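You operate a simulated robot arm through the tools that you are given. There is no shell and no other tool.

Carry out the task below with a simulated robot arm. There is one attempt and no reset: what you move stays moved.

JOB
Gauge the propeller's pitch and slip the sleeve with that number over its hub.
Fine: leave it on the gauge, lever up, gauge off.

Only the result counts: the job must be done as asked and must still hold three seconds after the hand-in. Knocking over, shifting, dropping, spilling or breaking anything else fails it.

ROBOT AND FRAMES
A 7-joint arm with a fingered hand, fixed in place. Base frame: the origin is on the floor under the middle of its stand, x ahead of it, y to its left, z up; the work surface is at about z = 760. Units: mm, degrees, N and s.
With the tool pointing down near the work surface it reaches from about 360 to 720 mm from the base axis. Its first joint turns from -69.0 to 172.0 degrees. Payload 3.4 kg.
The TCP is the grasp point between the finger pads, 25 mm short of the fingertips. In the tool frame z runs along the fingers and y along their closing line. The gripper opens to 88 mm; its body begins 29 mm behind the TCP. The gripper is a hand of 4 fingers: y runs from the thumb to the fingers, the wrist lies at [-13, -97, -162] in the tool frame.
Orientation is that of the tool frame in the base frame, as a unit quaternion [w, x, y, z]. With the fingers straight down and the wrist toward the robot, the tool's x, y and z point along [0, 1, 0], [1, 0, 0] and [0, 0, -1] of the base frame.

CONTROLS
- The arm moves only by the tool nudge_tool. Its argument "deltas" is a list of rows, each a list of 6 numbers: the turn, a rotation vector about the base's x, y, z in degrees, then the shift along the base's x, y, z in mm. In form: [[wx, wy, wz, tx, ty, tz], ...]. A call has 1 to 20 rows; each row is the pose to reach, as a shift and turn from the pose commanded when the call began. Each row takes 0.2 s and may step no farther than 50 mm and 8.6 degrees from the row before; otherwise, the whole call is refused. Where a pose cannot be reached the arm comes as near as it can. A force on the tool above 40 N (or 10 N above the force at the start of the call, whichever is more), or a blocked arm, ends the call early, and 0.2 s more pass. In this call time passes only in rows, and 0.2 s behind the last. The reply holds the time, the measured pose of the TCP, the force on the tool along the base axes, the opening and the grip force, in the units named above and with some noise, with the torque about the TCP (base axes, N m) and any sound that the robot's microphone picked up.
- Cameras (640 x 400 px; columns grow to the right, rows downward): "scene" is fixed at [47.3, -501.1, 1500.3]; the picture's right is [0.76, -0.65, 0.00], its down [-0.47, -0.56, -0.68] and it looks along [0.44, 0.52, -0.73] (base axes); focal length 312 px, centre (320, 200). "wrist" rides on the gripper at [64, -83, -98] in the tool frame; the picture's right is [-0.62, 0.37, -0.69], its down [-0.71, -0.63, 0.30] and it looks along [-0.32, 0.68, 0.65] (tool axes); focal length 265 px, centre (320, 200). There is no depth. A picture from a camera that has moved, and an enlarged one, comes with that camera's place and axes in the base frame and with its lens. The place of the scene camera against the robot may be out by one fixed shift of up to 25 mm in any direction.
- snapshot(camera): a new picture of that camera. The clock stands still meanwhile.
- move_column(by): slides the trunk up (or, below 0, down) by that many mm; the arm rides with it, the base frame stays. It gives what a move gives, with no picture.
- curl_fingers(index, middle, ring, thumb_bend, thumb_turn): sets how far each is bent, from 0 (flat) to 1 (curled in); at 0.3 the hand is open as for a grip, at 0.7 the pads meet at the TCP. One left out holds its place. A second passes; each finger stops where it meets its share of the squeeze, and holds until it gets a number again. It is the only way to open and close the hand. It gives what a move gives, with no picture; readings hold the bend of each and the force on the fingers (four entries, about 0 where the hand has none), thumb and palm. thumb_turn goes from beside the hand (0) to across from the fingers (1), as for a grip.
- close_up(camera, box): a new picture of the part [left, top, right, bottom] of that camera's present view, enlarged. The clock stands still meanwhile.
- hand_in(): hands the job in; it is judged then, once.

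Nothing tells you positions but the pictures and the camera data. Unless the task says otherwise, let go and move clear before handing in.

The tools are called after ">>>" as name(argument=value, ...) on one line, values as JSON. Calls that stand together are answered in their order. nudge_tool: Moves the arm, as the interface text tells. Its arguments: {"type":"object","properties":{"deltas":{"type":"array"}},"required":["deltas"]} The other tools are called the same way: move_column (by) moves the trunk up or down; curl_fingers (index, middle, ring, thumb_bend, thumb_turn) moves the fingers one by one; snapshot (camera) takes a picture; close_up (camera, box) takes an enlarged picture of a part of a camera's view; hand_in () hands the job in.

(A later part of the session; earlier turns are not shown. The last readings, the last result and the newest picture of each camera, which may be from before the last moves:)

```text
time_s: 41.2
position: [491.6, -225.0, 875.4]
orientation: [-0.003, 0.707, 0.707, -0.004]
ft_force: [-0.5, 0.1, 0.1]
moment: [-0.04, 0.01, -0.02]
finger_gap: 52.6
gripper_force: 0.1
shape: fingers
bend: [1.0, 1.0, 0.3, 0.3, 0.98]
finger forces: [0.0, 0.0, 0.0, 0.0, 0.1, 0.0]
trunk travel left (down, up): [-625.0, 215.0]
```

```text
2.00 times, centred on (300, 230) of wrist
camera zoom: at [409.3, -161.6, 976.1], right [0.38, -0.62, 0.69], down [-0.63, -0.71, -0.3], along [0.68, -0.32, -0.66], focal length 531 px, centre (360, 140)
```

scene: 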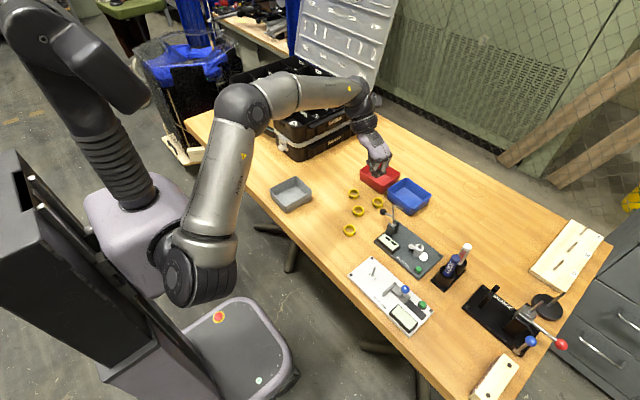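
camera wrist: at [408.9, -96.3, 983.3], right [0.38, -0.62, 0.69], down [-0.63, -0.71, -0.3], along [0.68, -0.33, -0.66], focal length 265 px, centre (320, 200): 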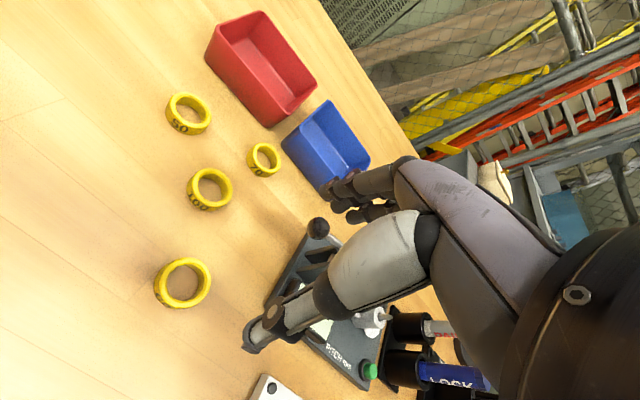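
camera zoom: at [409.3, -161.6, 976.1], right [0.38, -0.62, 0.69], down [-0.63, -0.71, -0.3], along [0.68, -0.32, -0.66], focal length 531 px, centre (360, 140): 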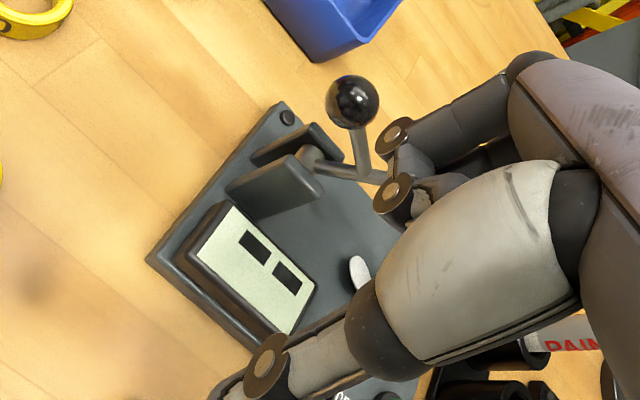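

The lever holds by friction at roughly 126°. I'll continue with the ring finger following the rod down.

>>> nudge_tool(deltas=[[0, 0, 0, 0, -6, -2], [0, 0, 0, 0, -12, -5], [0, 0, 0, 0, -18, -9], [0, 0, 0, 0, -24, -14]])

>>> close_up(camera="scene", box=[370, 190, 440, 260])

```text
time_s: 42.2
position: [492.6, -249.9, 861.3]
orientation: [-0.004, 0.707, 0.707, -0.004]
ft_force: [0.7, 0.3, -0.9]
moment: [-0.02, 0.0, -0.03]
finger_gap: 52.5
gripper_force: 0.0
shape: fingers
bend: [1.0, 1.0, 0.3, 0.3, 0.98]
finger forces: [0.1, 0.1, 0.0, 0.2, 0.0, 0.0]
trunk travel left (down, up): [-625.0, 215.0]
```

```text
5.71 times, centred on (405, 225) of scene
camera zoom: at [47.3, -501.1, 1500.3], right [0.76, -0.65, 0.0], down [-0.47, -0.56, -0.68], along [0.44, 0.52, -0.73], focal length 1786 px, centre (-166, 57)
```

zoom: 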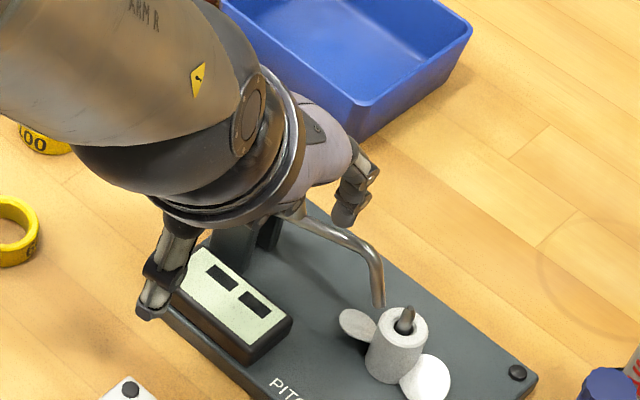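

The lever is nearly down. I'll press gently on top of the rod until the tip rests on the blade.

>>> nudge_tool(deltas=[[0, 0, 0, 0, 0, -5], [0, 0, 0, 0, 0, -10], [0, 0, 0, 0, -1, -14]])

>>> close_up(camera="scene", box=[370, 190, 440, 260])

```text
time_s: 43.0
position: [491.4, -250.2, 847.5]
orientation: [-0.005, 0.707, 0.708, -0.004]
ft_force: [-0.5, -0.2, 0.5]
moment: [0.03, 0.01, 0.01]
finger_gap: 52.5
gripper_force: 0.0
shape: fingers
bend: [1.0, 1.0, 0.3, 0.3, 0.98]
finger forces: [0.1, 0.0, 0.1, 0.0, 0.0, 0.1]
trunk travel left (down, up): [-625.0, 215.0]
```

```text
5.71 times, centred on (405, 225) of scene
camera zoom: at [47.3, -501.1, 1500.3], right [0.76, -0.65, 0.0], down [-0.47, -0.56, -0.68], along [0.44, 0.52, -0.73], focal length 1786 px, centre (-166, 57)
```

zoom: 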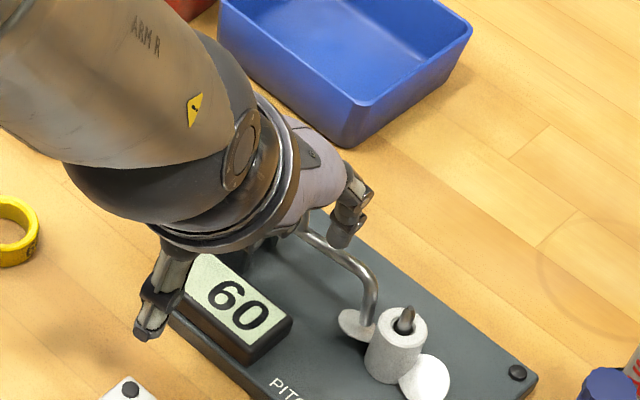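

The display now shows a number. I'll zoom to read it and confirm the lever tip is on the blade.

>>> close_up(camera="scene", box=[386, 230, 410, 254])

>>> close_up(camera="scene", box=[395, 220, 430, 260])

>>> snapshot(camera="wrist")

```text
16.00 times, centred on (398, 242) of scene
camera zoom: at [47.3, -501.1, 1500.3], right [0.76, -0.65, 0.0], down [-0.47, -0.56, -0.68], along [0.44, 0.52, -0.73], focal length 5001 px, centre (-928, -472)
```

zoom: 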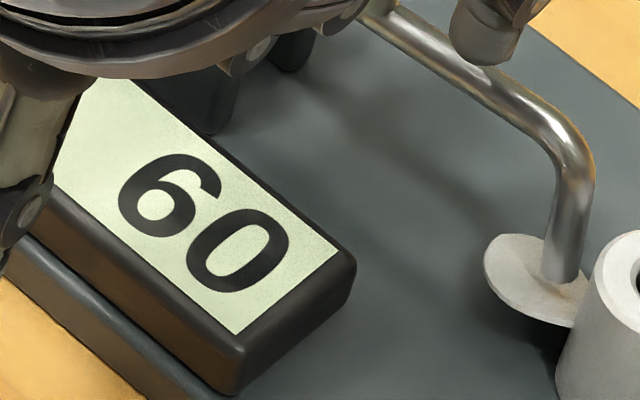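

```text
10.00 times, centred on (412, 240) of scene
camera zoom: at [47.3, -501.1, 1500.3], right [0.76, -0.65, 0.0], down [-0.47, -0.56, -0.68], along [0.44, 0.52, -0.73], focal length 3125 px, centre (-605, -200)
```

zoom: 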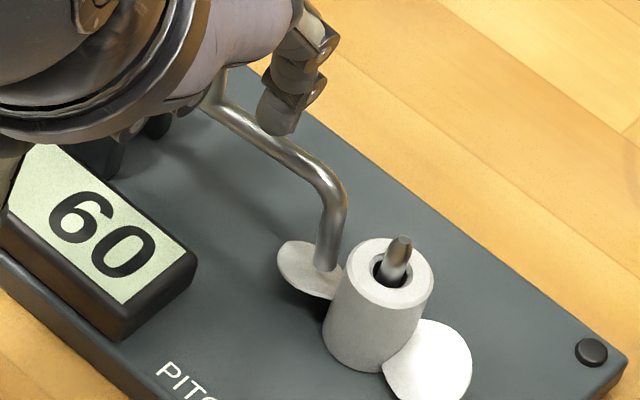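

```text
taken
camera wrist: at [408.8, -186.7, 948.0], right [0.38, -0.62, 0.69], down [-0.63, -0.71, -0.3], along [0.68, -0.32, -0.66], focal length 265 px, centre (320, 200)
```

wrist: 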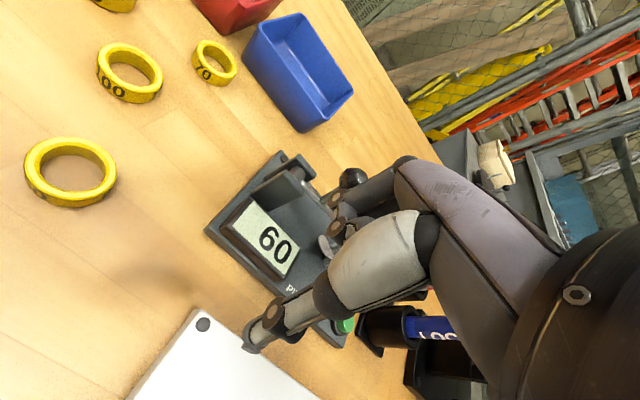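

The gauge reads 60 with the lever tip on the blade and the propeller seated. Next I'll raise the lever: the ring finger is on the -y side of the ball knob, so I'll lift slightly and push the ball back in +y.

>>> nudge_tool(deltas=[[0, 0, 0, 0, 0, 6], [0, 0, 0, 0, 0, 12], [0, 0, 0, 0, 8, 12], [0, 0, 0, 0, 16, 12]])

>>> close_up(camera="scene", box=[365, 180, 435, 260])

>>> close_up(camera="wrist", box=[220, 130, 400, 310])

```text
time_s: 44.0
position: [491.7, -232.7, 860.6]
orientation: [-0.003, 0.707, 0.707, -0.004]
ft_force: [-0.5, -0.4, 0.5]
moment: [-0.02, -0.02, -0.05]
finger_gap: 52.9
gripper_force: 0.8
shape: fingers
bend: [1.0, 1.0, 0.3, 0.3, 0.98]
finger forces: [0.1, 0.0, 0.8, 0.0, 0.0, 0.0]
trunk travel left (down, up): [-625.0, 215.0]
```

```text
5.00 times, centred on (400, 220) of scene
camera zoom: at [47.3, -501.1, 1500.3], right [0.76, -0.65, 0.0], down [-0.47, -0.56, -0.68], along [0.44, 0.52, -0.73], focal length 1563 px, centre (-80, 100)
```

zoom: 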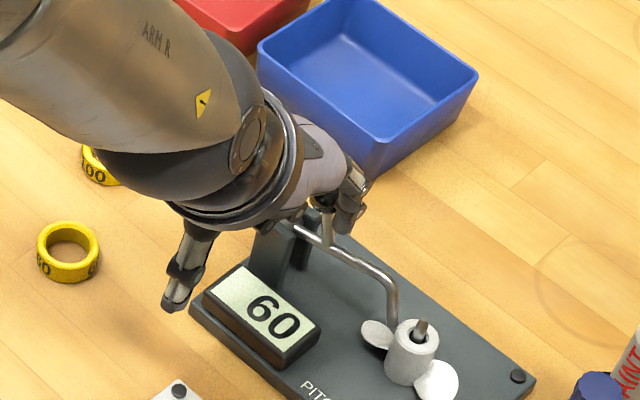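

```text
2.22 times, centred on (310, 220) of wrist
camera zoom: at [408.8, -170.4, 960.5], right [0.38, -0.62, 0.69], down [-0.63, -0.71, -0.3], along [0.68, -0.33, -0.66], focal length 590 px, centre (342, 156)
```

zoom: 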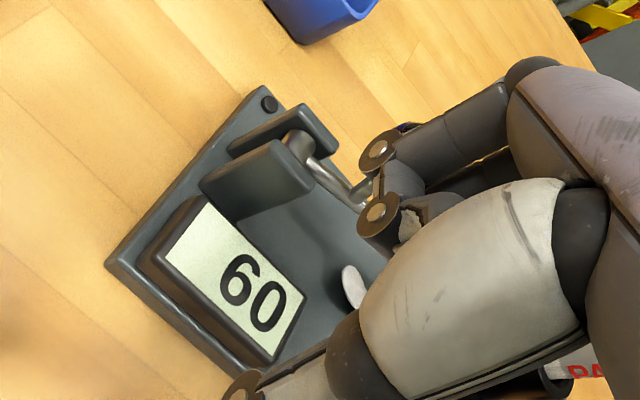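

>>> nudge_tool(deltas=[[0, 0, 0, 0, 6, 0], [0, 0, 0, 0, 12, 0], [0, 0, 0, 0, 18, 0], [0, 0, 0, 0, 24, 0]])

>>> close_up(camera="scene", box=[365, 170, 435, 250])

```text
time_s: 45.0
position: [491.7, -209.3, 861.4]
orientation: [-0.003, 0.707, 0.707, -0.002]
ft_force: [-1.2, -1.8, 7.7]
moment: [-0.2, -0.38, -0.1]
finger_gap: 52.7
gripper_force: 4.3
shape: fingers
bend: [1.0, 1.0, 0.28, 0.3, 0.98]
finger forces: [0.0, 0.0, 7.4, 0.1, 0.0, 0.1]
trunk travel left (down, up): [-625.0, 215.0]
```

```text
5.00 times, centred on (400, 210) of scene
camera zoom: at [47.3, -501.1, 1500.3], right [0.76, -0.65, 0.0], down [-0.47, -0.56, -0.68], along [0.44, 0.52, -0.73], focal length 1563 px, centre (-80, 150)
```

zoom: 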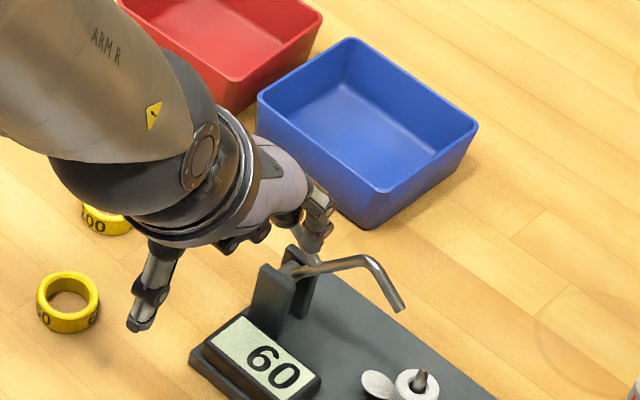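

The lever is coming up. The fingertip is riding in the wedge between knob arm and rod, so I'll lift a bit and keep pushing.

>>> nudge_tool(deltas=[[0, 0, 0, 0, 0, 6], [0, 0, 0, 0, 3, 10], [0, 0, 0, 0, 9, 12], [0, 0, 0, 0, 15, 12]])

>>> close_up(camera="scene", box=[365, 170, 435, 250])

```text
time_s: 46.0
position: [491.6, -194.7, 872.1]
orientation: [-0.004, 0.707, 0.707, -0.003]
ft_force: [-0.7, -0.5, -0.4]
moment: [-0.03, 0.06, 0.0]
finger_gap: 52.7
gripper_force: 0.1
shape: fingers
bend: [1.0, 1.0, 0.3, 0.3, 0.98]
finger forces: [0.0, 0.0, 0.2, 0.0, 0.1, 0.0]
trunk travel left (down, up): [-625.0, 215.0]
```

```text
5.00 times, centred on (400, 210) of scene
camera zoom: at [47.3, -501.1, 1500.3], right [0.76, -0.65, 0.0], down [-0.47, -0.56, -0.68], along [0.44, 0.52, -0.73], focal length 1563 px, centre (-80, 150)
```

zoom: 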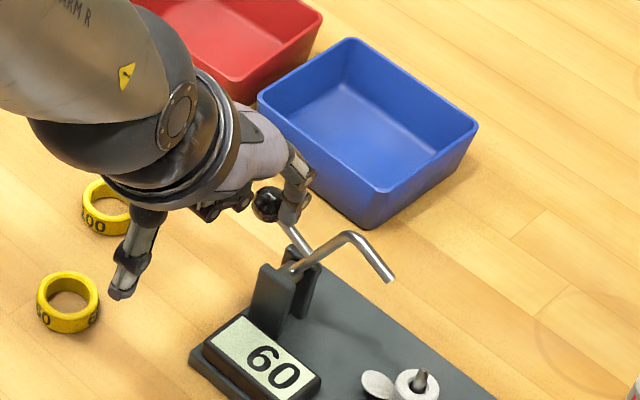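

>>> nudge_tool(deltas=[[0, 0, 0, 0, 5, 0], [0, 0, 0, 0, 10, 0], [0, 0, 0, 0, 15, 0]])

>>> close_up(camera="scene", box=[365, 170, 435, 250])

```text
time_s: 46.8
position: [492.0, -179.5, 872.4]
orientation: [-0.004, 0.706, 0.708, -0.005]
ft_force: [-0.3, 0.2, -0.3]
moment: [0.01, 0.03, -0.01]
finger_gap: 52.7
gripper_force: 0.0
shape: fingers
bend: [1.0, 1.0, 0.3, 0.3, 0.98]
finger forces: [0.0, 0.0, 0.0, 0.1, 0.0, 0.1]
trunk travel left (down, up): [-625.0, 215.0]
```

```text
5.00 times, centred on (400, 210) of scene
camera zoom: at [47.3, -501.1, 1500.3], right [0.76, -0.65, 0.0], down [-0.47, -0.56, -0.68], along [0.44, 0.52, -0.73], focal length 1563 px, centre (-80, 150)
```

zoom: 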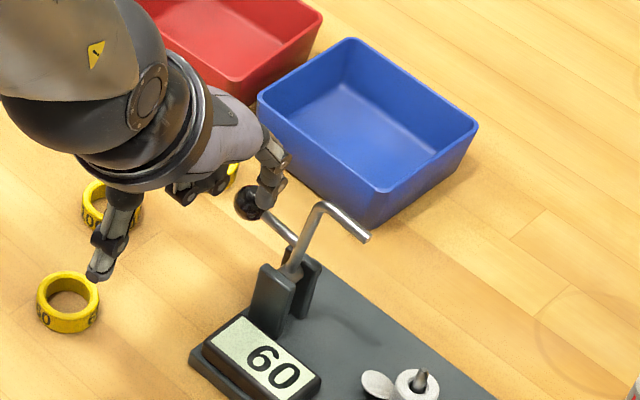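

>>> nudge_tool(deltas=[[0, 0, 0, 0, 4, 0], [0, 0, 0, 0, 8, 0], [0, 0, 0, 0, 12, 0], [0, 0, 0, 0, 14, -3]])

>>> close_up(camera="scene", box=[365, 170, 435, 250])

```text
time_s: 47.8
position: [490.9, -164.9, 868.0]
orientation: [-0.004, 0.707, 0.707, -0.005]
ft_force: [0.0, 0.2, 0.3]
moment: [0.02, 0.03, -0.02]
finger_gap: 52.7
gripper_force: 0.1
shape: fingers
bend: [1.0, 1.0, 0.3, 0.3, 0.98]
finger forces: [0.0, 0.1, 0.0, 0.1, 0.0, 0.0]
trunk travel left (down, up): [-625.0, 215.0]
```

```text
5.00 times, centred on (400, 210) of scene
camera zoom: at [47.3, -501.1, 1500.3], right [0.76, -0.65, 0.0], down [-0.47, -0.56, -0.68], along [0.44, 0.52, -0.73], focal length 1563 px, centre (-80, 150)
```

zoom: 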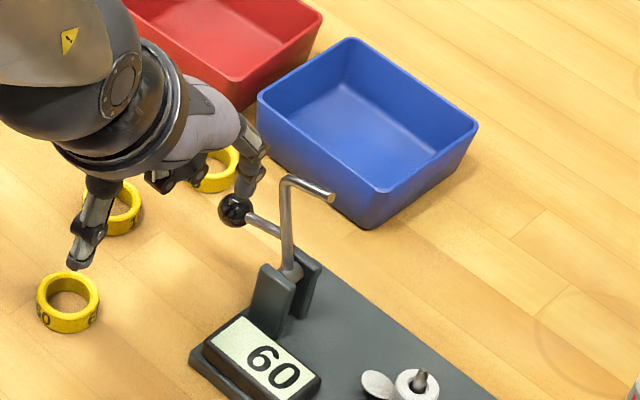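

The lever is back in its original up position and the display shows a steady 60. I'll retreat upward, then return to the button to switch the gauge off.

>>> nudge_tool(deltas=[[0, 0, 0, 0, 0, 20], [0, 0, 0, -5, 0, 60], [0, 0, 0, -10, 0, 105], [0, 0, 5, -10, -20, 105], [0, 0, 10, -10, -45, 105], [0, 0, 15, -10, -70, 105], [0, 0, 20, -5, -95, 105], [0, 0, 25, 0, -120, 105], [0, 0, 30, 5, -145, 105], [0, 0, 38, 10, -165, 90], [0, 0, 45, 15, -179, 60], [0, 0, 45, 15, -179, 30]])

>>> curl_fingers(index=0.7, middle=0.7, ring=1.0, thumb_bend=0.68)

>>> close_up(camera="wrist", box=[190, 180, 370, 320])

>>> snapshot(camera="scene")

```text
time_s: 50.4
position: [506.2, -344.0, 899.0]
orientation: [-0.002, 0.382, 0.924, -0.005]
ft_force: [-0.1, -0.3, -0.7]
moment: [-0.01, 0.0, -0.01]
finger_gap: 52.6
gripper_force: 0.1
shape: fingers
bend: [1.0, 1.0, 0.3, 0.3, 0.98]
finger forces: [0.1, 0.0, 0.0, 0.0, 0.0, 0.0]
out of reach, approached as far as the arm can: row 3, 4
trunk travel left (down, up): [-625.0, 215.0]
```

```text
time_s: 51.4
position: [505.7, -343.8, 899.0]
orientation: [-0.002, 0.384, 0.924, -0.005]
ft_force: [0.7, 0.0, -0.6]
moment: [-0.01, 0.0, 0.03]
finger_gap: 0.6
gripper_force: 0.1
shape: fingers
bend: [0.7, 0.7, 1.0, 0.68, 1.0]
finger forces: [0.0, 0.1, 0.0, 0.0, 0.0, 0.1]
trunk travel left (down, up): [-625.0, 215.0]
```

```text
2.86 times, centred on (280, 250) of wrist
camera zoom: at [401.6, -357.4, 999.1], right [0.7, -0.17, 0.69], down [0.06, -0.95, -0.3], along [0.71, 0.25, -0.66], focal length 758 px, centre (434, 57)
```

zoom: 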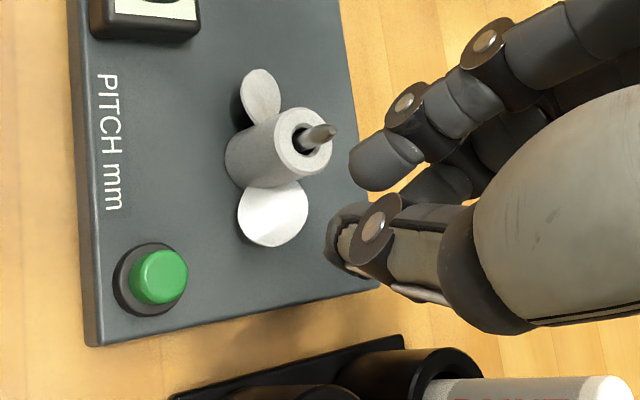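

```text
taken
```

scene: 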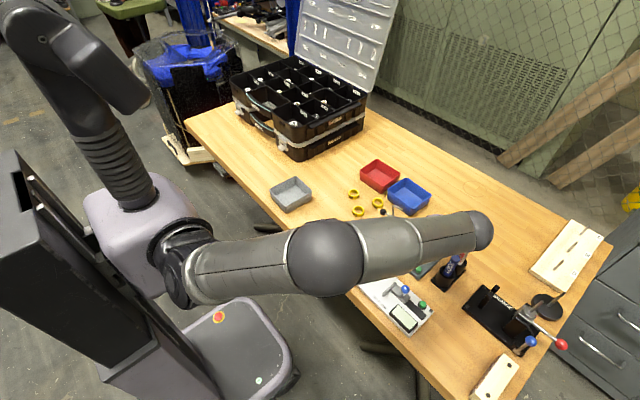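

The position matches the previous press. Descending to press the button again.

>>> nudge_tool(deltas=[[0, 0, 0, 0, 0, -30], [0, 0, 0, 0, 0, -55], [0, 0, 0, 0, 0, -75], [0, 0, 0, 0, 0, -86]])

>>> close_up(camera="wrist", box=[190, 180, 370, 320])

```text
time_s: 52.4
position: [507.1, -345.9, 812.9]
orientation: [-0.002, 0.383, 0.924, -0.005]
ft_force: [-0.6, -0.4, 0.1]
moment: [0.04, -0.01, -0.01]
finger_gap: 0.6
gripper_force: 0.0
shape: fingers
bend: [0.7, 0.7, 1.0, 0.68, 1.0]
finger forces: [0.0, 0.0, 0.0, 0.1, 0.0, 0.1]
trunk travel left (down, up): [-625.0, 215.0]
```

```text
2.86 times, centred on (280, 250) of wrist
camera zoom: at [402.5, -359.5, 912.9], right [0.7, -0.17, 0.69], down [0.06, -0.95, -0.3], along [0.71, 0.25, -0.66], focal length 758 px, centre (434, 57)
```

zoom: 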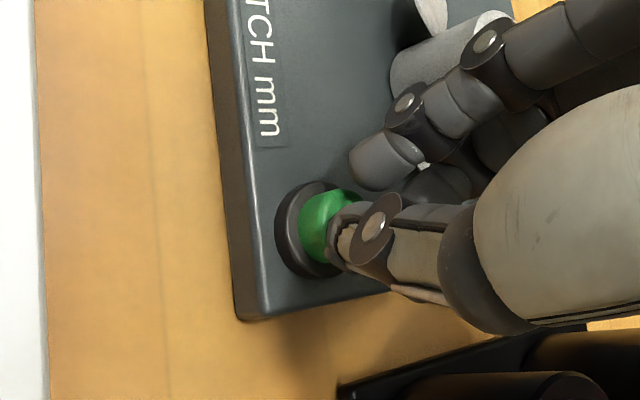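

>>> nudge_tool(deltas=[[0, 0, 0, 0, 1.5, -3], [0, 0, 0, 0, 1.5, -5], [0, 0, 0, 0, 1.5, -6.5], [0, 0, 0, 0, 1.5, -7.5]])

>>> close_up(camera="scene", box=[380, 215, 430, 260])

```text
time_s: 53.4
position: [506.4, -344.4, 805.2]
orientation: [-0.002, 0.383, 0.924, -0.006]
ft_force: [-0.4, -0.5, 1.0]
moment: [-0.02, 0.01, 0.0]
finger_gap: 1.1
gripper_force: 1.0
shape: fingers
bend: [0.7, 0.7, 1.0, 0.68, 1.0]
finger forces: [0.1, 0.0, 0.0, 0.0, 1.8, 0.1]
trunk travel left (down, up): [-625.0, 215.0]
heard: click
```

```text
8.89 times, centred on (405, 238) of scene
camera zoom: at [47.3, -501.1, 1500.3], right [0.76, -0.65, 0.0], down [-0.47, -0.56, -0.68], along [0.44, 0.52, -0.73], focal length 2778 px, centre (-436, -133)
```

zoom: 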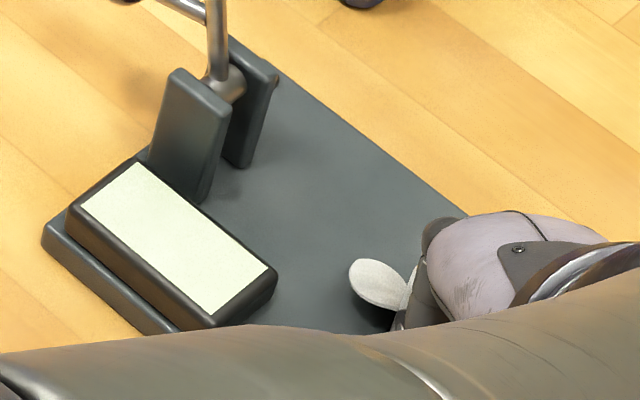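

The gauge is off. Next is the sleeve: the ring at about (460, -141) should be the "60". I'll move over it and verify the number.

>>> nudge_tool(deltas=[[0, 0, 0, 0, 0, 15], [0, 0, 0, -5, 0, 60], [0, 0, 0, -25, 5, 105], [0, 0, -7, -40, 20, 115], [0, 0, -14, -45, 40, 115], [0, 0, -21, -45, 62, 115], [0, 0, -28, -45, 84, 115], [0, 0, -35, -45, 106, 115], [0, 0, -42, -45, 128, 115], [0, 0, -49, -45, 150, 115], [0, 0, -56, -45, 172, 115], [0, 0, -63, -45, 190, 112], [0, 0, -70, -45, 203, 110]])

>>> curl_fingers(index=0.42, middle=0.42, ring=0.3, thumb_bend=0.42)

>>> snapshot(camera="wrist")

>>> snapshot(camera="scene")

```text
time_s: 55.9
position: [462.1, -165.0, 910.9]
orientation: [-0.103, 0.792, 0.598, 0.065]
ft_force: [-0.8, -1.5, -0.3]
moment: [0.02, 0.02, 0.01]
finger_gap: 0.8
gripper_force: 0.0
shape: fingers
bend: [0.7, 0.7, 1.0, 0.68, 1.0]
finger forces: [0.0, 0.0, 0.0, 0.1, 0.0, 0.0]
trunk travel left (down, up): [-625.0, 215.0]
stopped in row 12: the arm was blocked; the commanded pose is now the measured one
```

```text
time_s: 56.9
position: [461.6, -164.3, 911.4]
orientation: [-0.104, 0.792, 0.598, 0.066]
ft_force: [-0.5, 0.1, -0.1]
moment: [0.0, -0.02, -0.04]
finger_gap: 58.3
gripper_force: 0.2
shape: fingers
bend: [0.42, 0.42, 0.3, 0.42, 0.99]
finger forces: [0.1, 0.1, 0.1, 0.1, 0.0, 0.0]
trunk travel left (down, up): [-625.0, 215.0]
```

```text
taken
camera wrist: at [400.7, -107.7, 1029.7], right [0.2, -0.84, 0.5], down [-0.81, -0.43, -0.4], along [0.55, -0.32, -0.77], focal length 265 px, centre (320, 200)
```

wrist: 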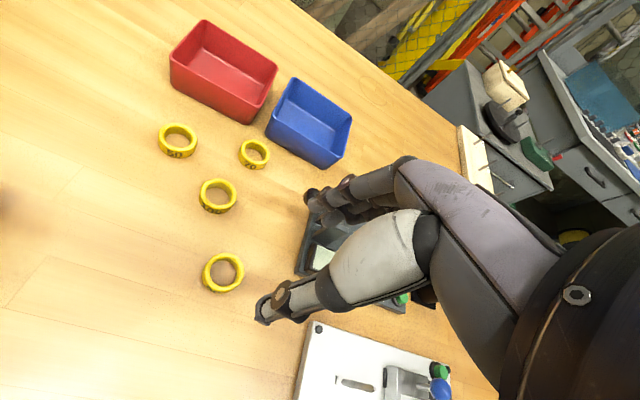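

```text
taken
```

scene: 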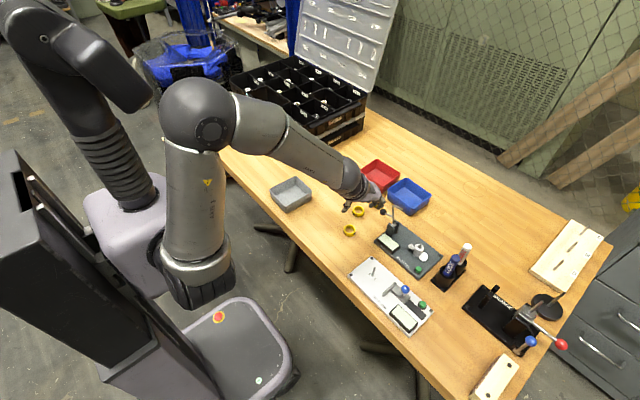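

The arm hit a joint limit at that negative yaw and tilted, though nothing was touched. I'll restore the level yaw-0 orientation, which is known to work here.

>>> nudge_tool(deltas=[[-4.6, -0.8, 5.3, 0, -5, 0], [-9.2, -1.6, 10.6, 0, -5, 0], [-13.8, -2.4, 15.9, 0, 0, 0], [-13.8, -2.4, 15.9, 0, 5, 0]])

>>> snapshot(camera="wrist")

>>> close_up(camera="scene", box=[330, 180, 400, 250])

```text
time_s: 57.9
position: [462.1, -159.0, 910.9]
orientation: [-0.001, 0.707, 0.707, -0.006]
ft_force: [-0.9, 0.3, -0.2]
moment: [0.01, -0.02, 0.04]
finger_gap: 58.5
gripper_force: 0.1
shape: fingers
bend: [0.42, 0.42, 0.3, 0.42, 0.99]
finger forces: [0.0, 0.0, 0.0, 0.1, 0.0, 0.0]
trunk travel left (down, up): [-625.0, 215.0]
```

```text
taken
camera wrist: at [379.3, -95.6, 1011.0], right [0.38, -0.61, 0.69], down [-0.63, -0.72, -0.29], along [0.68, -0.33, -0.66], focal length 265 px, centre (320, 200)
```

wrist: 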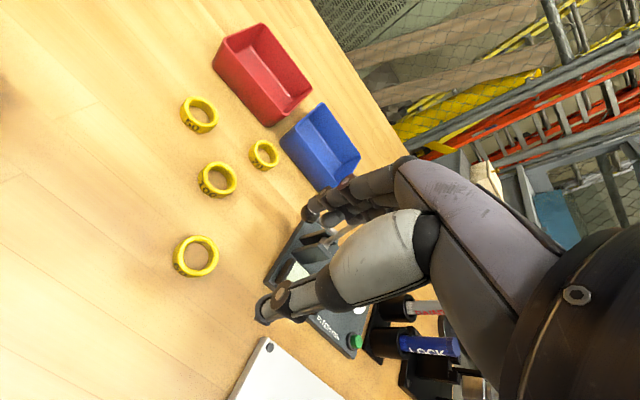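

```text
5.71 times, centred on (365, 215) of scene
camera zoom: at [47.3, -501.1, 1500.3], right [0.76, -0.65, 0.0], down [-0.47, -0.56, -0.68], along [0.44, 0.52, -0.73], focal length 1786 px, centre (63, 114)
```

zoom: 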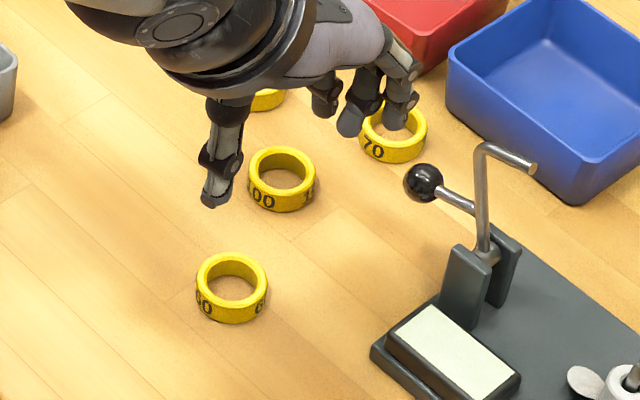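

>>> close_up(camera="wrist", box=[165, 225, 229, 285])

>>> close_up(camera="scene", box=[338, 220, 362, 240])

```text
6.67 times, centred on (197, 255) of wrist
camera zoom: at [379.3, -95.6, 1011.0], right [0.38, -0.61, 0.69], down [-0.63, -0.72, -0.29], along [0.68, -0.33, -0.66], focal length 1769 px, centre (1140, -167)
```

zoom: 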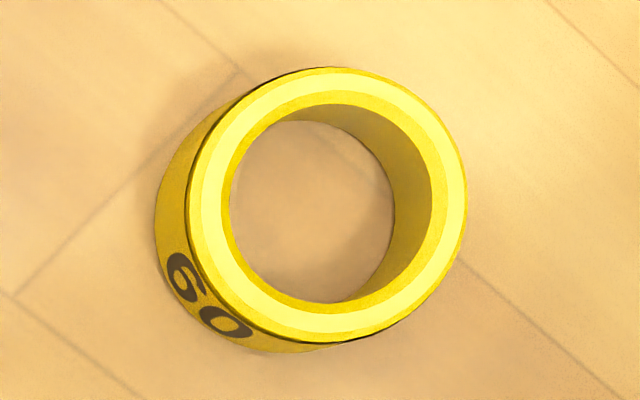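

```text
16.00 times, centred on (350, 230) of scene
camera zoom: at [47.3, -501.1, 1500.3], right [0.76, -0.65, 0.0], down [-0.47, -0.56, -0.68], along [0.44, 0.52, -0.73], focal length 5001 px, centre (-160, -280)
```

zoom: 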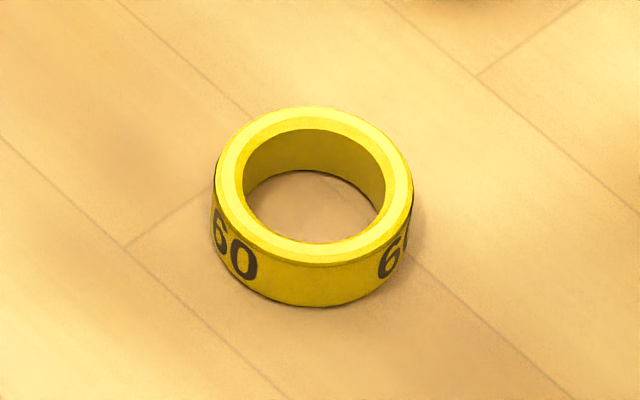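

The ring is confirmed as "60", at about (465, -140.5). I'll move above it and descend part-way to check alignment.

>>> nudge_tool(deltas=[[0, 0, 0, 2, 10, 0], [0, 0, 0, 3.5, 19, -15], [0, 0, 0, 3.5, 19, -45], [0, 0, 0, 3.5, 19, -75]])

>>> snapshot(camera="wrist")

>>> close_up(camera="wrist", box=[200, 180, 360, 340])

>>> close_up(camera="scene", box=[320, 180, 400, 260])

```text
time_s: 58.9
position: [465.5, -140.4, 834.3]
orientation: [-0.002, 0.707, 0.707, -0.007]
ft_force: [0.4, 0.2, -0.4]
moment: [-0.01, 0.03, 0.0]
finger_gap: 58.4
gripper_force: 0.0
shape: fingers
bend: [0.42, 0.42, 0.3, 0.42, 0.99]
finger forces: [0.0, 0.1, 0.1, 0.0, 0.0, 0.1]
trunk travel left (down, up): [-625.0, 215.0]
```

```text
taken
camera wrist: at [382.4, -76.6, 935.4], right [0.38, -0.61, 0.69], down [-0.63, -0.72, -0.29], along [0.68, -0.33, -0.66], focal length 265 px, centre (320, 200)
```

wrist: 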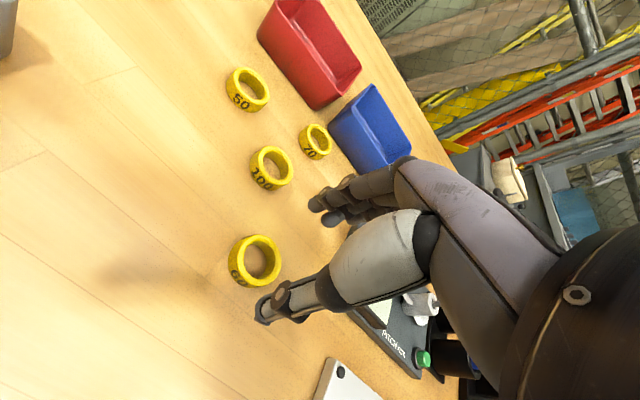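

```text
2.50 times, centred on (280, 260) of wrist
camera zoom: at [382.4, -76.6, 935.4], right [0.38, -0.61, 0.69], down [-0.63, -0.72, -0.29], along [0.68, -0.33, -0.66], focal length 664 px, centre (420, 50)
```

zoom: 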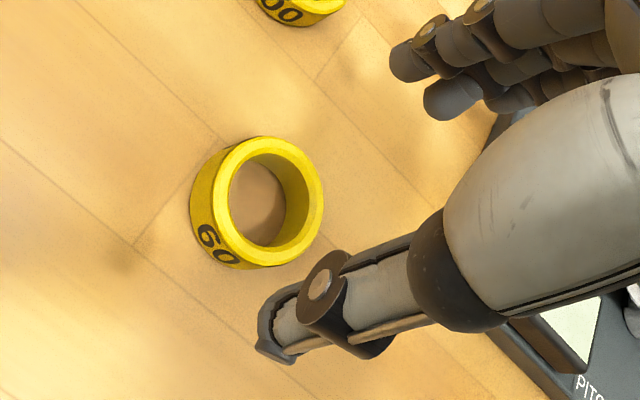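

```text
5.00 times, centred on (360, 220) of scene
camera zoom: at [47.3, -501.1, 1500.3], right [0.76, -0.65, 0.0], down [-0.47, -0.56, -0.68], along [0.44, 0.52, -0.73], focal length 1563 px, centre (120, 100)
```

zoom: 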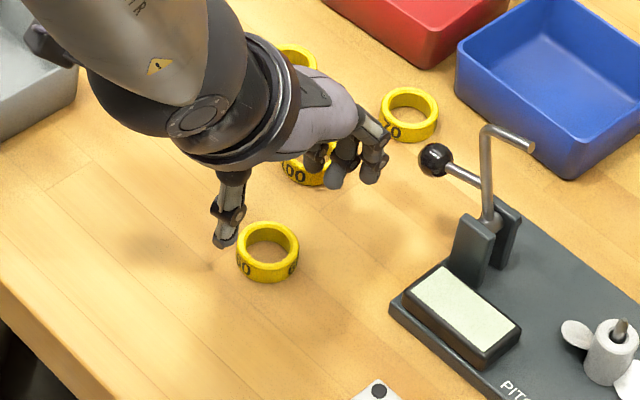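

Well centred on the "60" ring. I'll narrow the opening slightly (to keep clear of the 100 ring) and descend to grip height.

>>> curl_fingers(index=0.46, middle=0.46, thumb_bend=0.46)

>>> nudge_tool(deltas=[[0, 0, 0, 0, 0, -12], [0, 0, 0, 0, 0, -24], [0, 0, 0, 0, 0, -34], [0, 0, 0, 0, 0, -40]])

>>> close_up(camera="wrist", box=[220, 150, 400, 330])

>>> close_up(camera="scene", box=[330, 190, 390, 250])

```text
time_s: 59.9
position: [464.2, -141.4, 836.1]
orientation: [-0.001, 0.707, 0.707, -0.007]
ft_force: [0.6, -0.1, -0.1]
moment: [-0.02, 0.0, -0.03]
finger_gap: 50.9
gripper_force: 0.2
shape: fingers
bend: [0.46, 0.46, 0.3, 0.46, 0.99]
finger forces: [0.0, 0.0, 0.0, 0.0, 0.1, 0.0]
trunk travel left (down, up): [-625.0, 215.0]
```

```text
time_s: 60.9
position: [465.3, -140.3, 797.8]
orientation: [-0.002, 0.707, 0.708, -0.007]
ft_force: [0.3, 0.6, -0.1]
moment: [-0.01, -0.02, 0.01]
finger_gap: 50.6
gripper_force: 0.0
shape: fingers
bend: [0.46, 0.46, 0.3, 0.46, 0.99]
finger forces: [0.0, 0.0, 0.1, 0.0, 0.0, 0.0]
trunk travel left (down, up): [-625.0, 215.0]
```

```text
2.22 times, centred on (310, 240) of wrist
camera zoom: at [382.9, -76.1, 897.1], right [0.38, -0.62, 0.69], down [-0.63, -0.72, -0.29], along [0.68, -0.33, -0.66], focal length 590 px, centre (342, 111)
```

zoom: 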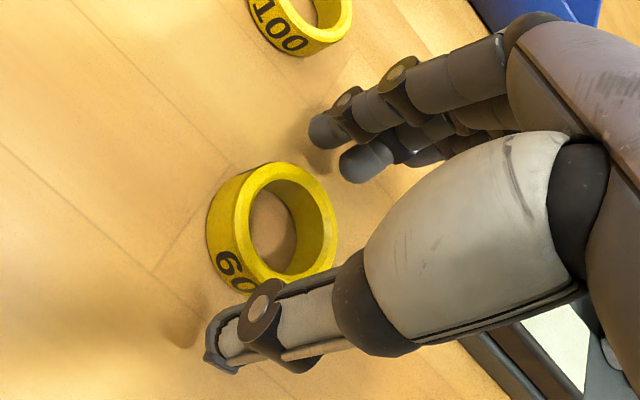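

```text
6.67 times, centred on (360, 220) of scene
camera zoom: at [47.3, -501.1, 1500.3], right [0.76, -0.65, 0.0], down [-0.47, -0.56, -0.68], along [0.44, 0.52, -0.73], focal length 2084 px, centre (53, 67)
```

zoom: 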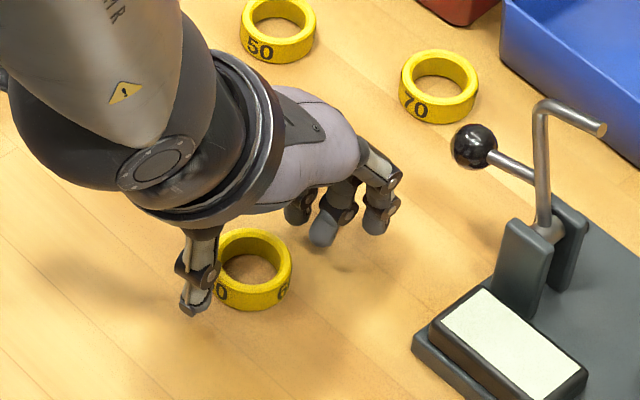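

>>> nudge_tool(deltas=[[0, 0, 0, 1, 0, -3], [0, 0, 0, 1, 0, -5]])

>>> curl_fingers(index=0.66, middle=0.66, thumb_bend=0.66)

>>> close_up(camera="wrist", box=[220, 150, 400, 330])

>>> close_up(camera="scene", box=[330, 190, 390, 250])

```text
time_s: 61.5
position: [466.7, -139.9, 792.5]
orientation: [-0.001, 0.706, 0.708, -0.007]
ft_force: [0.3, 0.0, 0.2]
moment: [-0.04, 0.0, 0.02]
finger_gap: 50.8
gripper_force: 0.0
shape: fingers
bend: [0.46, 0.46, 0.3, 0.46, 0.99]
finger forces: [0.1, 0.0, 0.1, 0.1, 0.0, 0.0]
trunk travel left (down, up): [-625.0, 215.0]
```

```text
time_s: 62.5
position: [466.3, -140.7, 792.7]
orientation: [-0.002, 0.707, 0.707, -0.007]
ft_force: [-0.5, 0.3, 0.0]
moment: [-0.02, -0.05, 0.04]
finger_gap: 26.0
gripper_force: 7.0
shape: fingers
bend: [0.58, 0.62, 0.3, 0.57, 1.0]
finger forces: [4.2, 2.9, 0.0, 0.1, 6.9, 0.0]
trunk travel left (down, up): [-625.0, 215.0]
```

```text
2.22 times, centred on (310, 240) of wrist
camera zoom: at [383.8, -76.7, 892.4], right [0.38, -0.61, 0.69], down [-0.63, -0.72, -0.29], along [0.68, -0.33, -0.66], focal length 590 px, centre (342, 111)
```

zoom: 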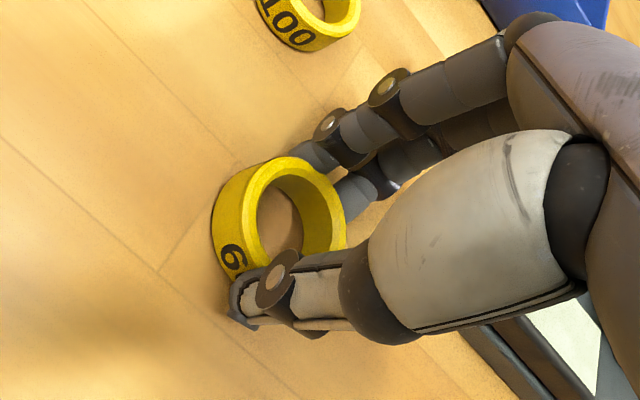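

```text
6.67 times, centred on (360, 220) of scene
camera zoom: at [47.3, -501.1, 1500.3], right [0.76, -0.65, 0.0], down [-0.47, -0.56, -0.68], along [0.44, 0.52, -0.73], focal length 2084 px, centre (53, 67)
```

zoom: 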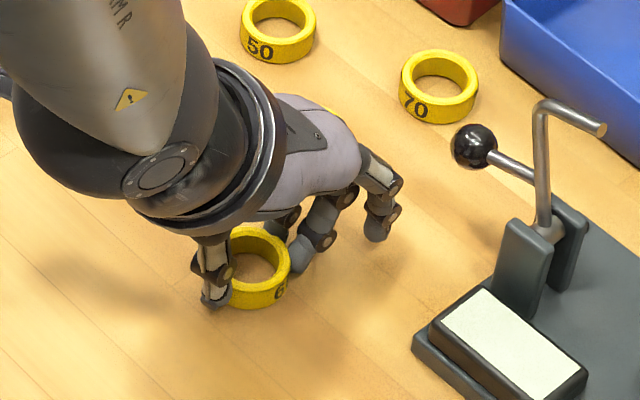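

The sleeve is gripped. Lifting and checking.

>>> nudge_tool(deltas=[[0, 0, 0, 0, 0, 8], [0, 0, 0, 0, 0, 25], [0, 0, 0, 0, 0, 50], [0, 0, 0, 0, 0, 80], [0, 0, 0, 0, 0, 105]])

>>> close_up(camera="wrist", box=[220, 150, 400, 330])

>>> close_up(camera="scene", box=[330, 150, 400, 220])

```text
time_s: 63.7
position: [464.6, -141.8, 896.9]
orientation: [-0.001, 0.707, 0.707, -0.006]
ft_force: [0.5, -0.4, 0.5]
moment: [-0.02, 0.0, 0.02]
finger_gap: 26.1
gripper_force: 7.0
shape: fingers
bend: [0.59, 0.62, 0.3, 0.57, 1.0]
finger forces: [4.4, 3.0, 0.0, 0.0, 6.8, 0.1]
trunk travel left (down, up): [-625.0, 215.0]
```

```text
2.22 times, centred on (310, 240) of wrist
camera zoom: at [381.8, -77.4, 996.6], right [0.38, -0.62, 0.69], down [-0.63, -0.72, -0.29], along [0.68, -0.33, -0.66], focal length 590 px, centre (342, 111)
```

zoom: 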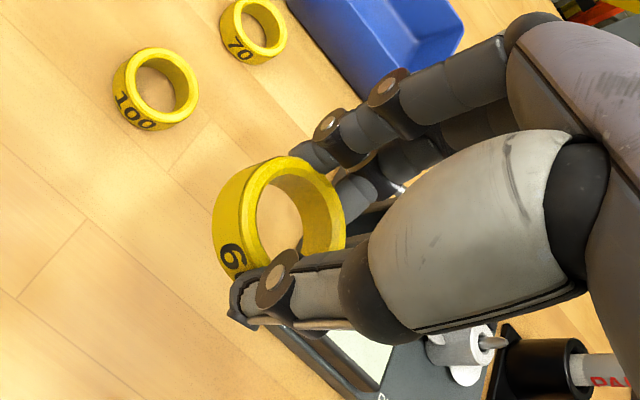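

```text
5.71 times, centred on (365, 185) of scene
camera zoom: at [47.3, -501.1, 1500.3], right [0.76, -0.65, 0.0], down [-0.47, -0.56, -0.68], along [0.44, 0.52, -0.73], focal length 1786 px, centre (63, 286)
```

zoom: 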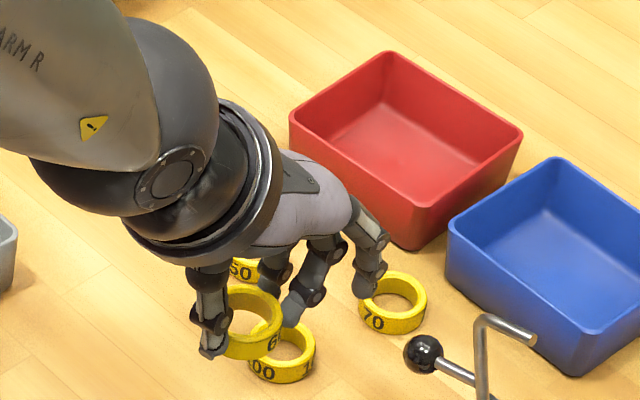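

>>> close_up(camera="wrist", box=[260, 195, 340, 265])

```text
5.71 times, centred on (300, 230) of wrist
camera zoom: at [381.8, -77.4, 996.6], right [0.38, -0.62, 0.69], down [-0.63, -0.72, -0.29], along [0.68, -0.33, -0.66], focal length 1517 px, centre (434, 29)
```

zoom: 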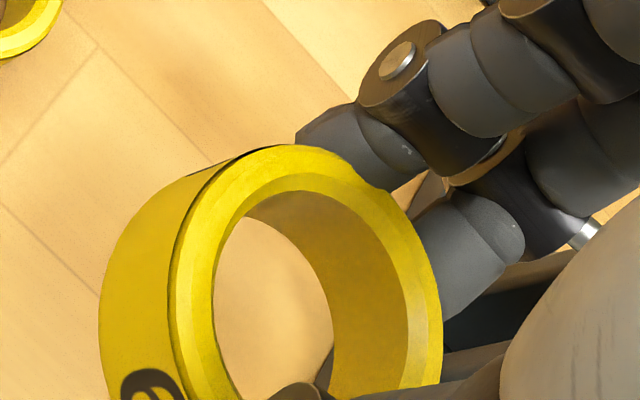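

The "60" sleeve is held level. I'll carry it around the lever (first along -y, then +x) to hover above the hub.

>>> nudge_tool(deltas=[[0, 0, 0, -9, -25, 0], [0, 0, 0, -9, -70, 0], [0, 0, 0, -9, -115, 0], [0, 0, 0, -9, -155, 0], [0, 0, 0, -5, -174, 0], [0, 0, 0, 30, -175, 0], [0, 0, 0, 65, -175, 0], [0, 0, 0, 80, -175, 0]])

>>> snapshot(camera="wrist")

>>> close_up(camera="wrist", box=[190, 190, 340, 320])

>>> close_up(camera="scene", box=[370, 180, 470, 280])

```text
time_s: 65.5
position: [545.3, -315.9, 896.3]
orientation: [-0.002, 0.707, 0.707, -0.006]
ft_force: [-0.1, 0.4, 0.3]
moment: [0.02, 0.0, -0.03]
finger_gap: 25.9
gripper_force: 6.6
shape: fingers
bend: [0.59, 0.62, 0.3, 0.57, 1.0]
finger forces: [4.3, 2.8, 0.0, 0.1, 6.4, 0.0]
trunk travel left (down, up): [-625.0, 215.0]
```

```text
taken
camera wrist: at [462.9, -251.5, 996.1], right [0.38, -0.62, 0.69], down [-0.63, -0.72, -0.29], along [0.68, -0.33, -0.66], focal length 265 px, centre (320, 200)
```

wrist: 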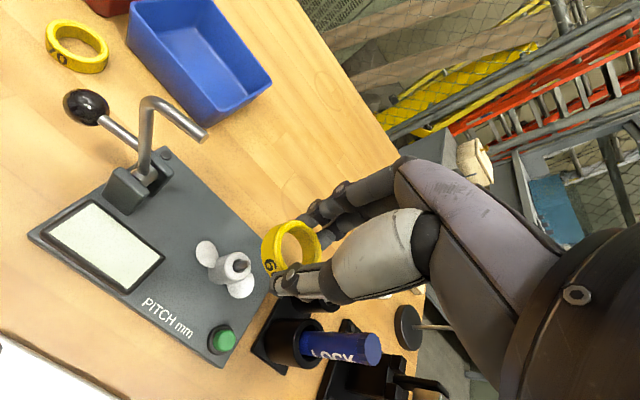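

```text
3.08 times, centred on (265, 255) of wrist
camera zoom: at [462.9, -251.5, 996.1], right [0.38, -0.62, 0.69], down [-0.63, -0.72, -0.29], along [0.68, -0.33, -0.66], focal length 817 px, centre (489, 31)
```

zoom: 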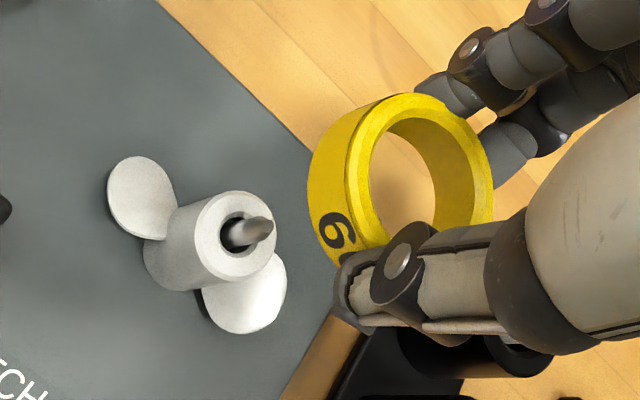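

```text
4.00 times, centred on (420, 230) of scene
camera zoom: at [47.3, -501.1, 1500.3], right [0.76, -0.65, 0.0], down [-0.47, -0.56, -0.68], along [0.44, 0.52, -0.73], focal length 1250 px, centre (-80, 80)
```

zoom: 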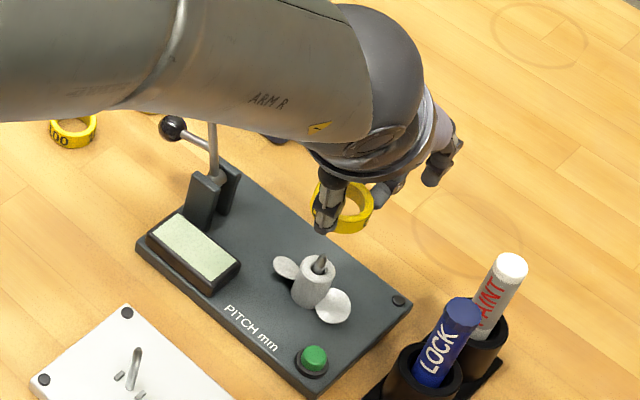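

The sleeve and hub axes agree within about 1.3 mm. I'll correct that and descend to just above the hub top for another check.

>>> nudge_tool(deltas=[[0, 0, 0, -0.5, -1.2, -10], [0, 0, 0, -0.5, -1.2, -25], [0, 0, 0, -0.5, -1.2, -38], [0, 0, 0, -0.5, -1.2, -47]])

>>> close_up(camera="wrist", box=[210, 190, 350, 310])

>>> close_up(camera="scene", box=[395, 215, 445, 265])

```text
time_s: 66.5
position: [545.7, -317.0, 848.6]
orientation: [-0.002, 0.707, 0.707, -0.007]
ft_force: [0.2, 0.2, -0.3]
moment: [0.0, 0.01, -0.02]
finger_gap: 25.4
gripper_force: 6.9
shape: fingers
bend: [0.59, 0.63, 0.3, 0.57, 1.0]
finger forces: [4.3, 2.8, 0.0, 0.0, 6.5, 0.0]
trunk travel left (down, up): [-625.0, 215.0]
```

```text
3.33 times, centred on (280, 250) of wrist
camera zoom: at [462.9, -253.0, 949.8], right [0.38, -0.62, 0.69], down [-0.63, -0.72, -0.29], along [0.68, -0.33, -0.66], focal length 885 px, centre (453, 33)
```

zoom: 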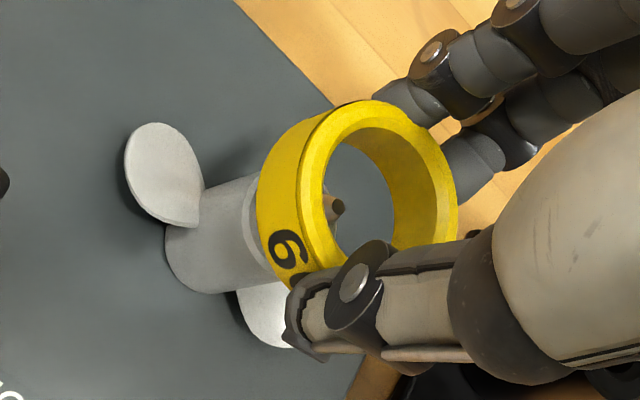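

```text
8.00 times, centred on (420, 240) of scene
camera zoom: at [47.3, -501.1, 1500.3], right [0.76, -0.65, 0.0], down [-0.47, -0.56, -0.68], along [0.44, 0.52, -0.73], focal length 2500 px, centre (-480, -120)
```

zoom: 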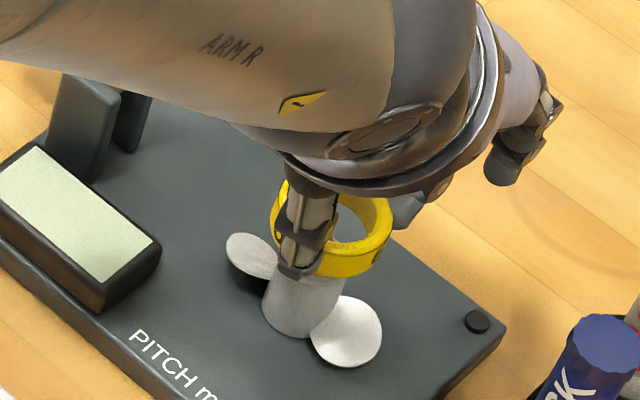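

Alignment looks very good: the spindle tip and hub axis are centred in the sleeve to about 0.2 mm by my estimate. I'll lower the sleeve onto the hub slowly, watching the forces.

>>> nudge_tool(deltas=[[0, 0, 0, 0, 0, -4], [0, 0, 0, 0, 0, -8], [0, 0, 0, 0, 0, -11], [0, 0, 0, 0, 0, -14]])

>>> close_up(camera="wrist", box=[210, 190, 350, 310])

>>> close_up(camera="scene", box=[395, 215, 445, 265])

```text
time_s: 67.5
position: [545.2, -316.9, 836.0]
orientation: [-0.001, 0.707, 0.708, -0.006]
ft_force: [0.5, 0.8, 0.7]
moment: [0.03, 0.03, 0.01]
finger_gap: 25.7
gripper_force: 6.5
shape: fingers
bend: [0.59, 0.63, 0.3, 0.57, 1.0]
finger forces: [4.3, 2.8, 0.0, 0.0, 6.4, 0.0]
trunk travel left (down, up): [-625.0, 215.0]
```

```text
3.33 times, centred on (280, 250) of wrist
camera zoom: at [463.1, -253.3, 935.9], right [0.38, -0.61, 0.69], down [-0.63, -0.72, -0.29], along [0.68, -0.33, -0.66], focal length 885 px, centre (453, 33)
```

zoom: 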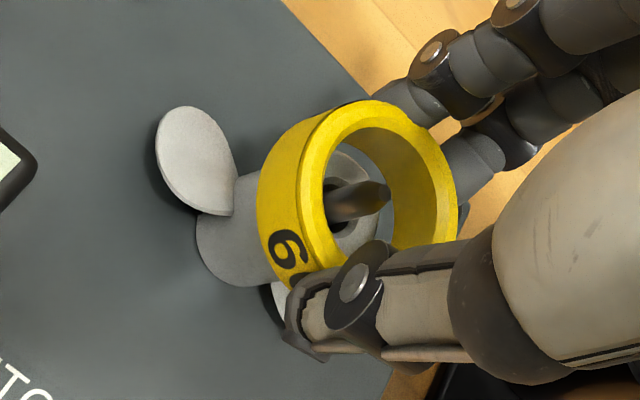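

```text
8.00 times, centred on (420, 240) of scene
camera zoom: at [47.3, -501.1, 1500.3], right [0.76, -0.65, 0.0], down [-0.47, -0.56, -0.68], along [0.44, 0.52, -0.73], focal length 2500 px, centre (-480, -120)
```

zoom: 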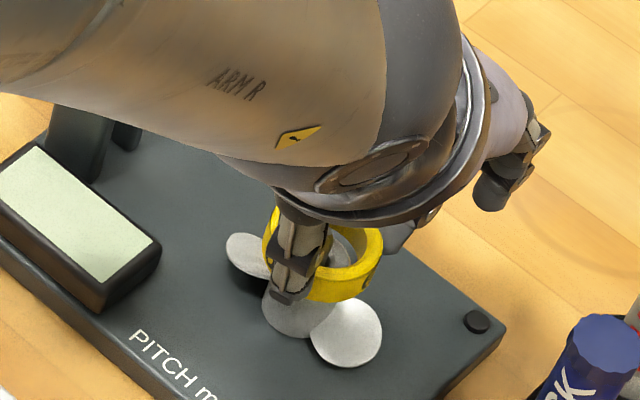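

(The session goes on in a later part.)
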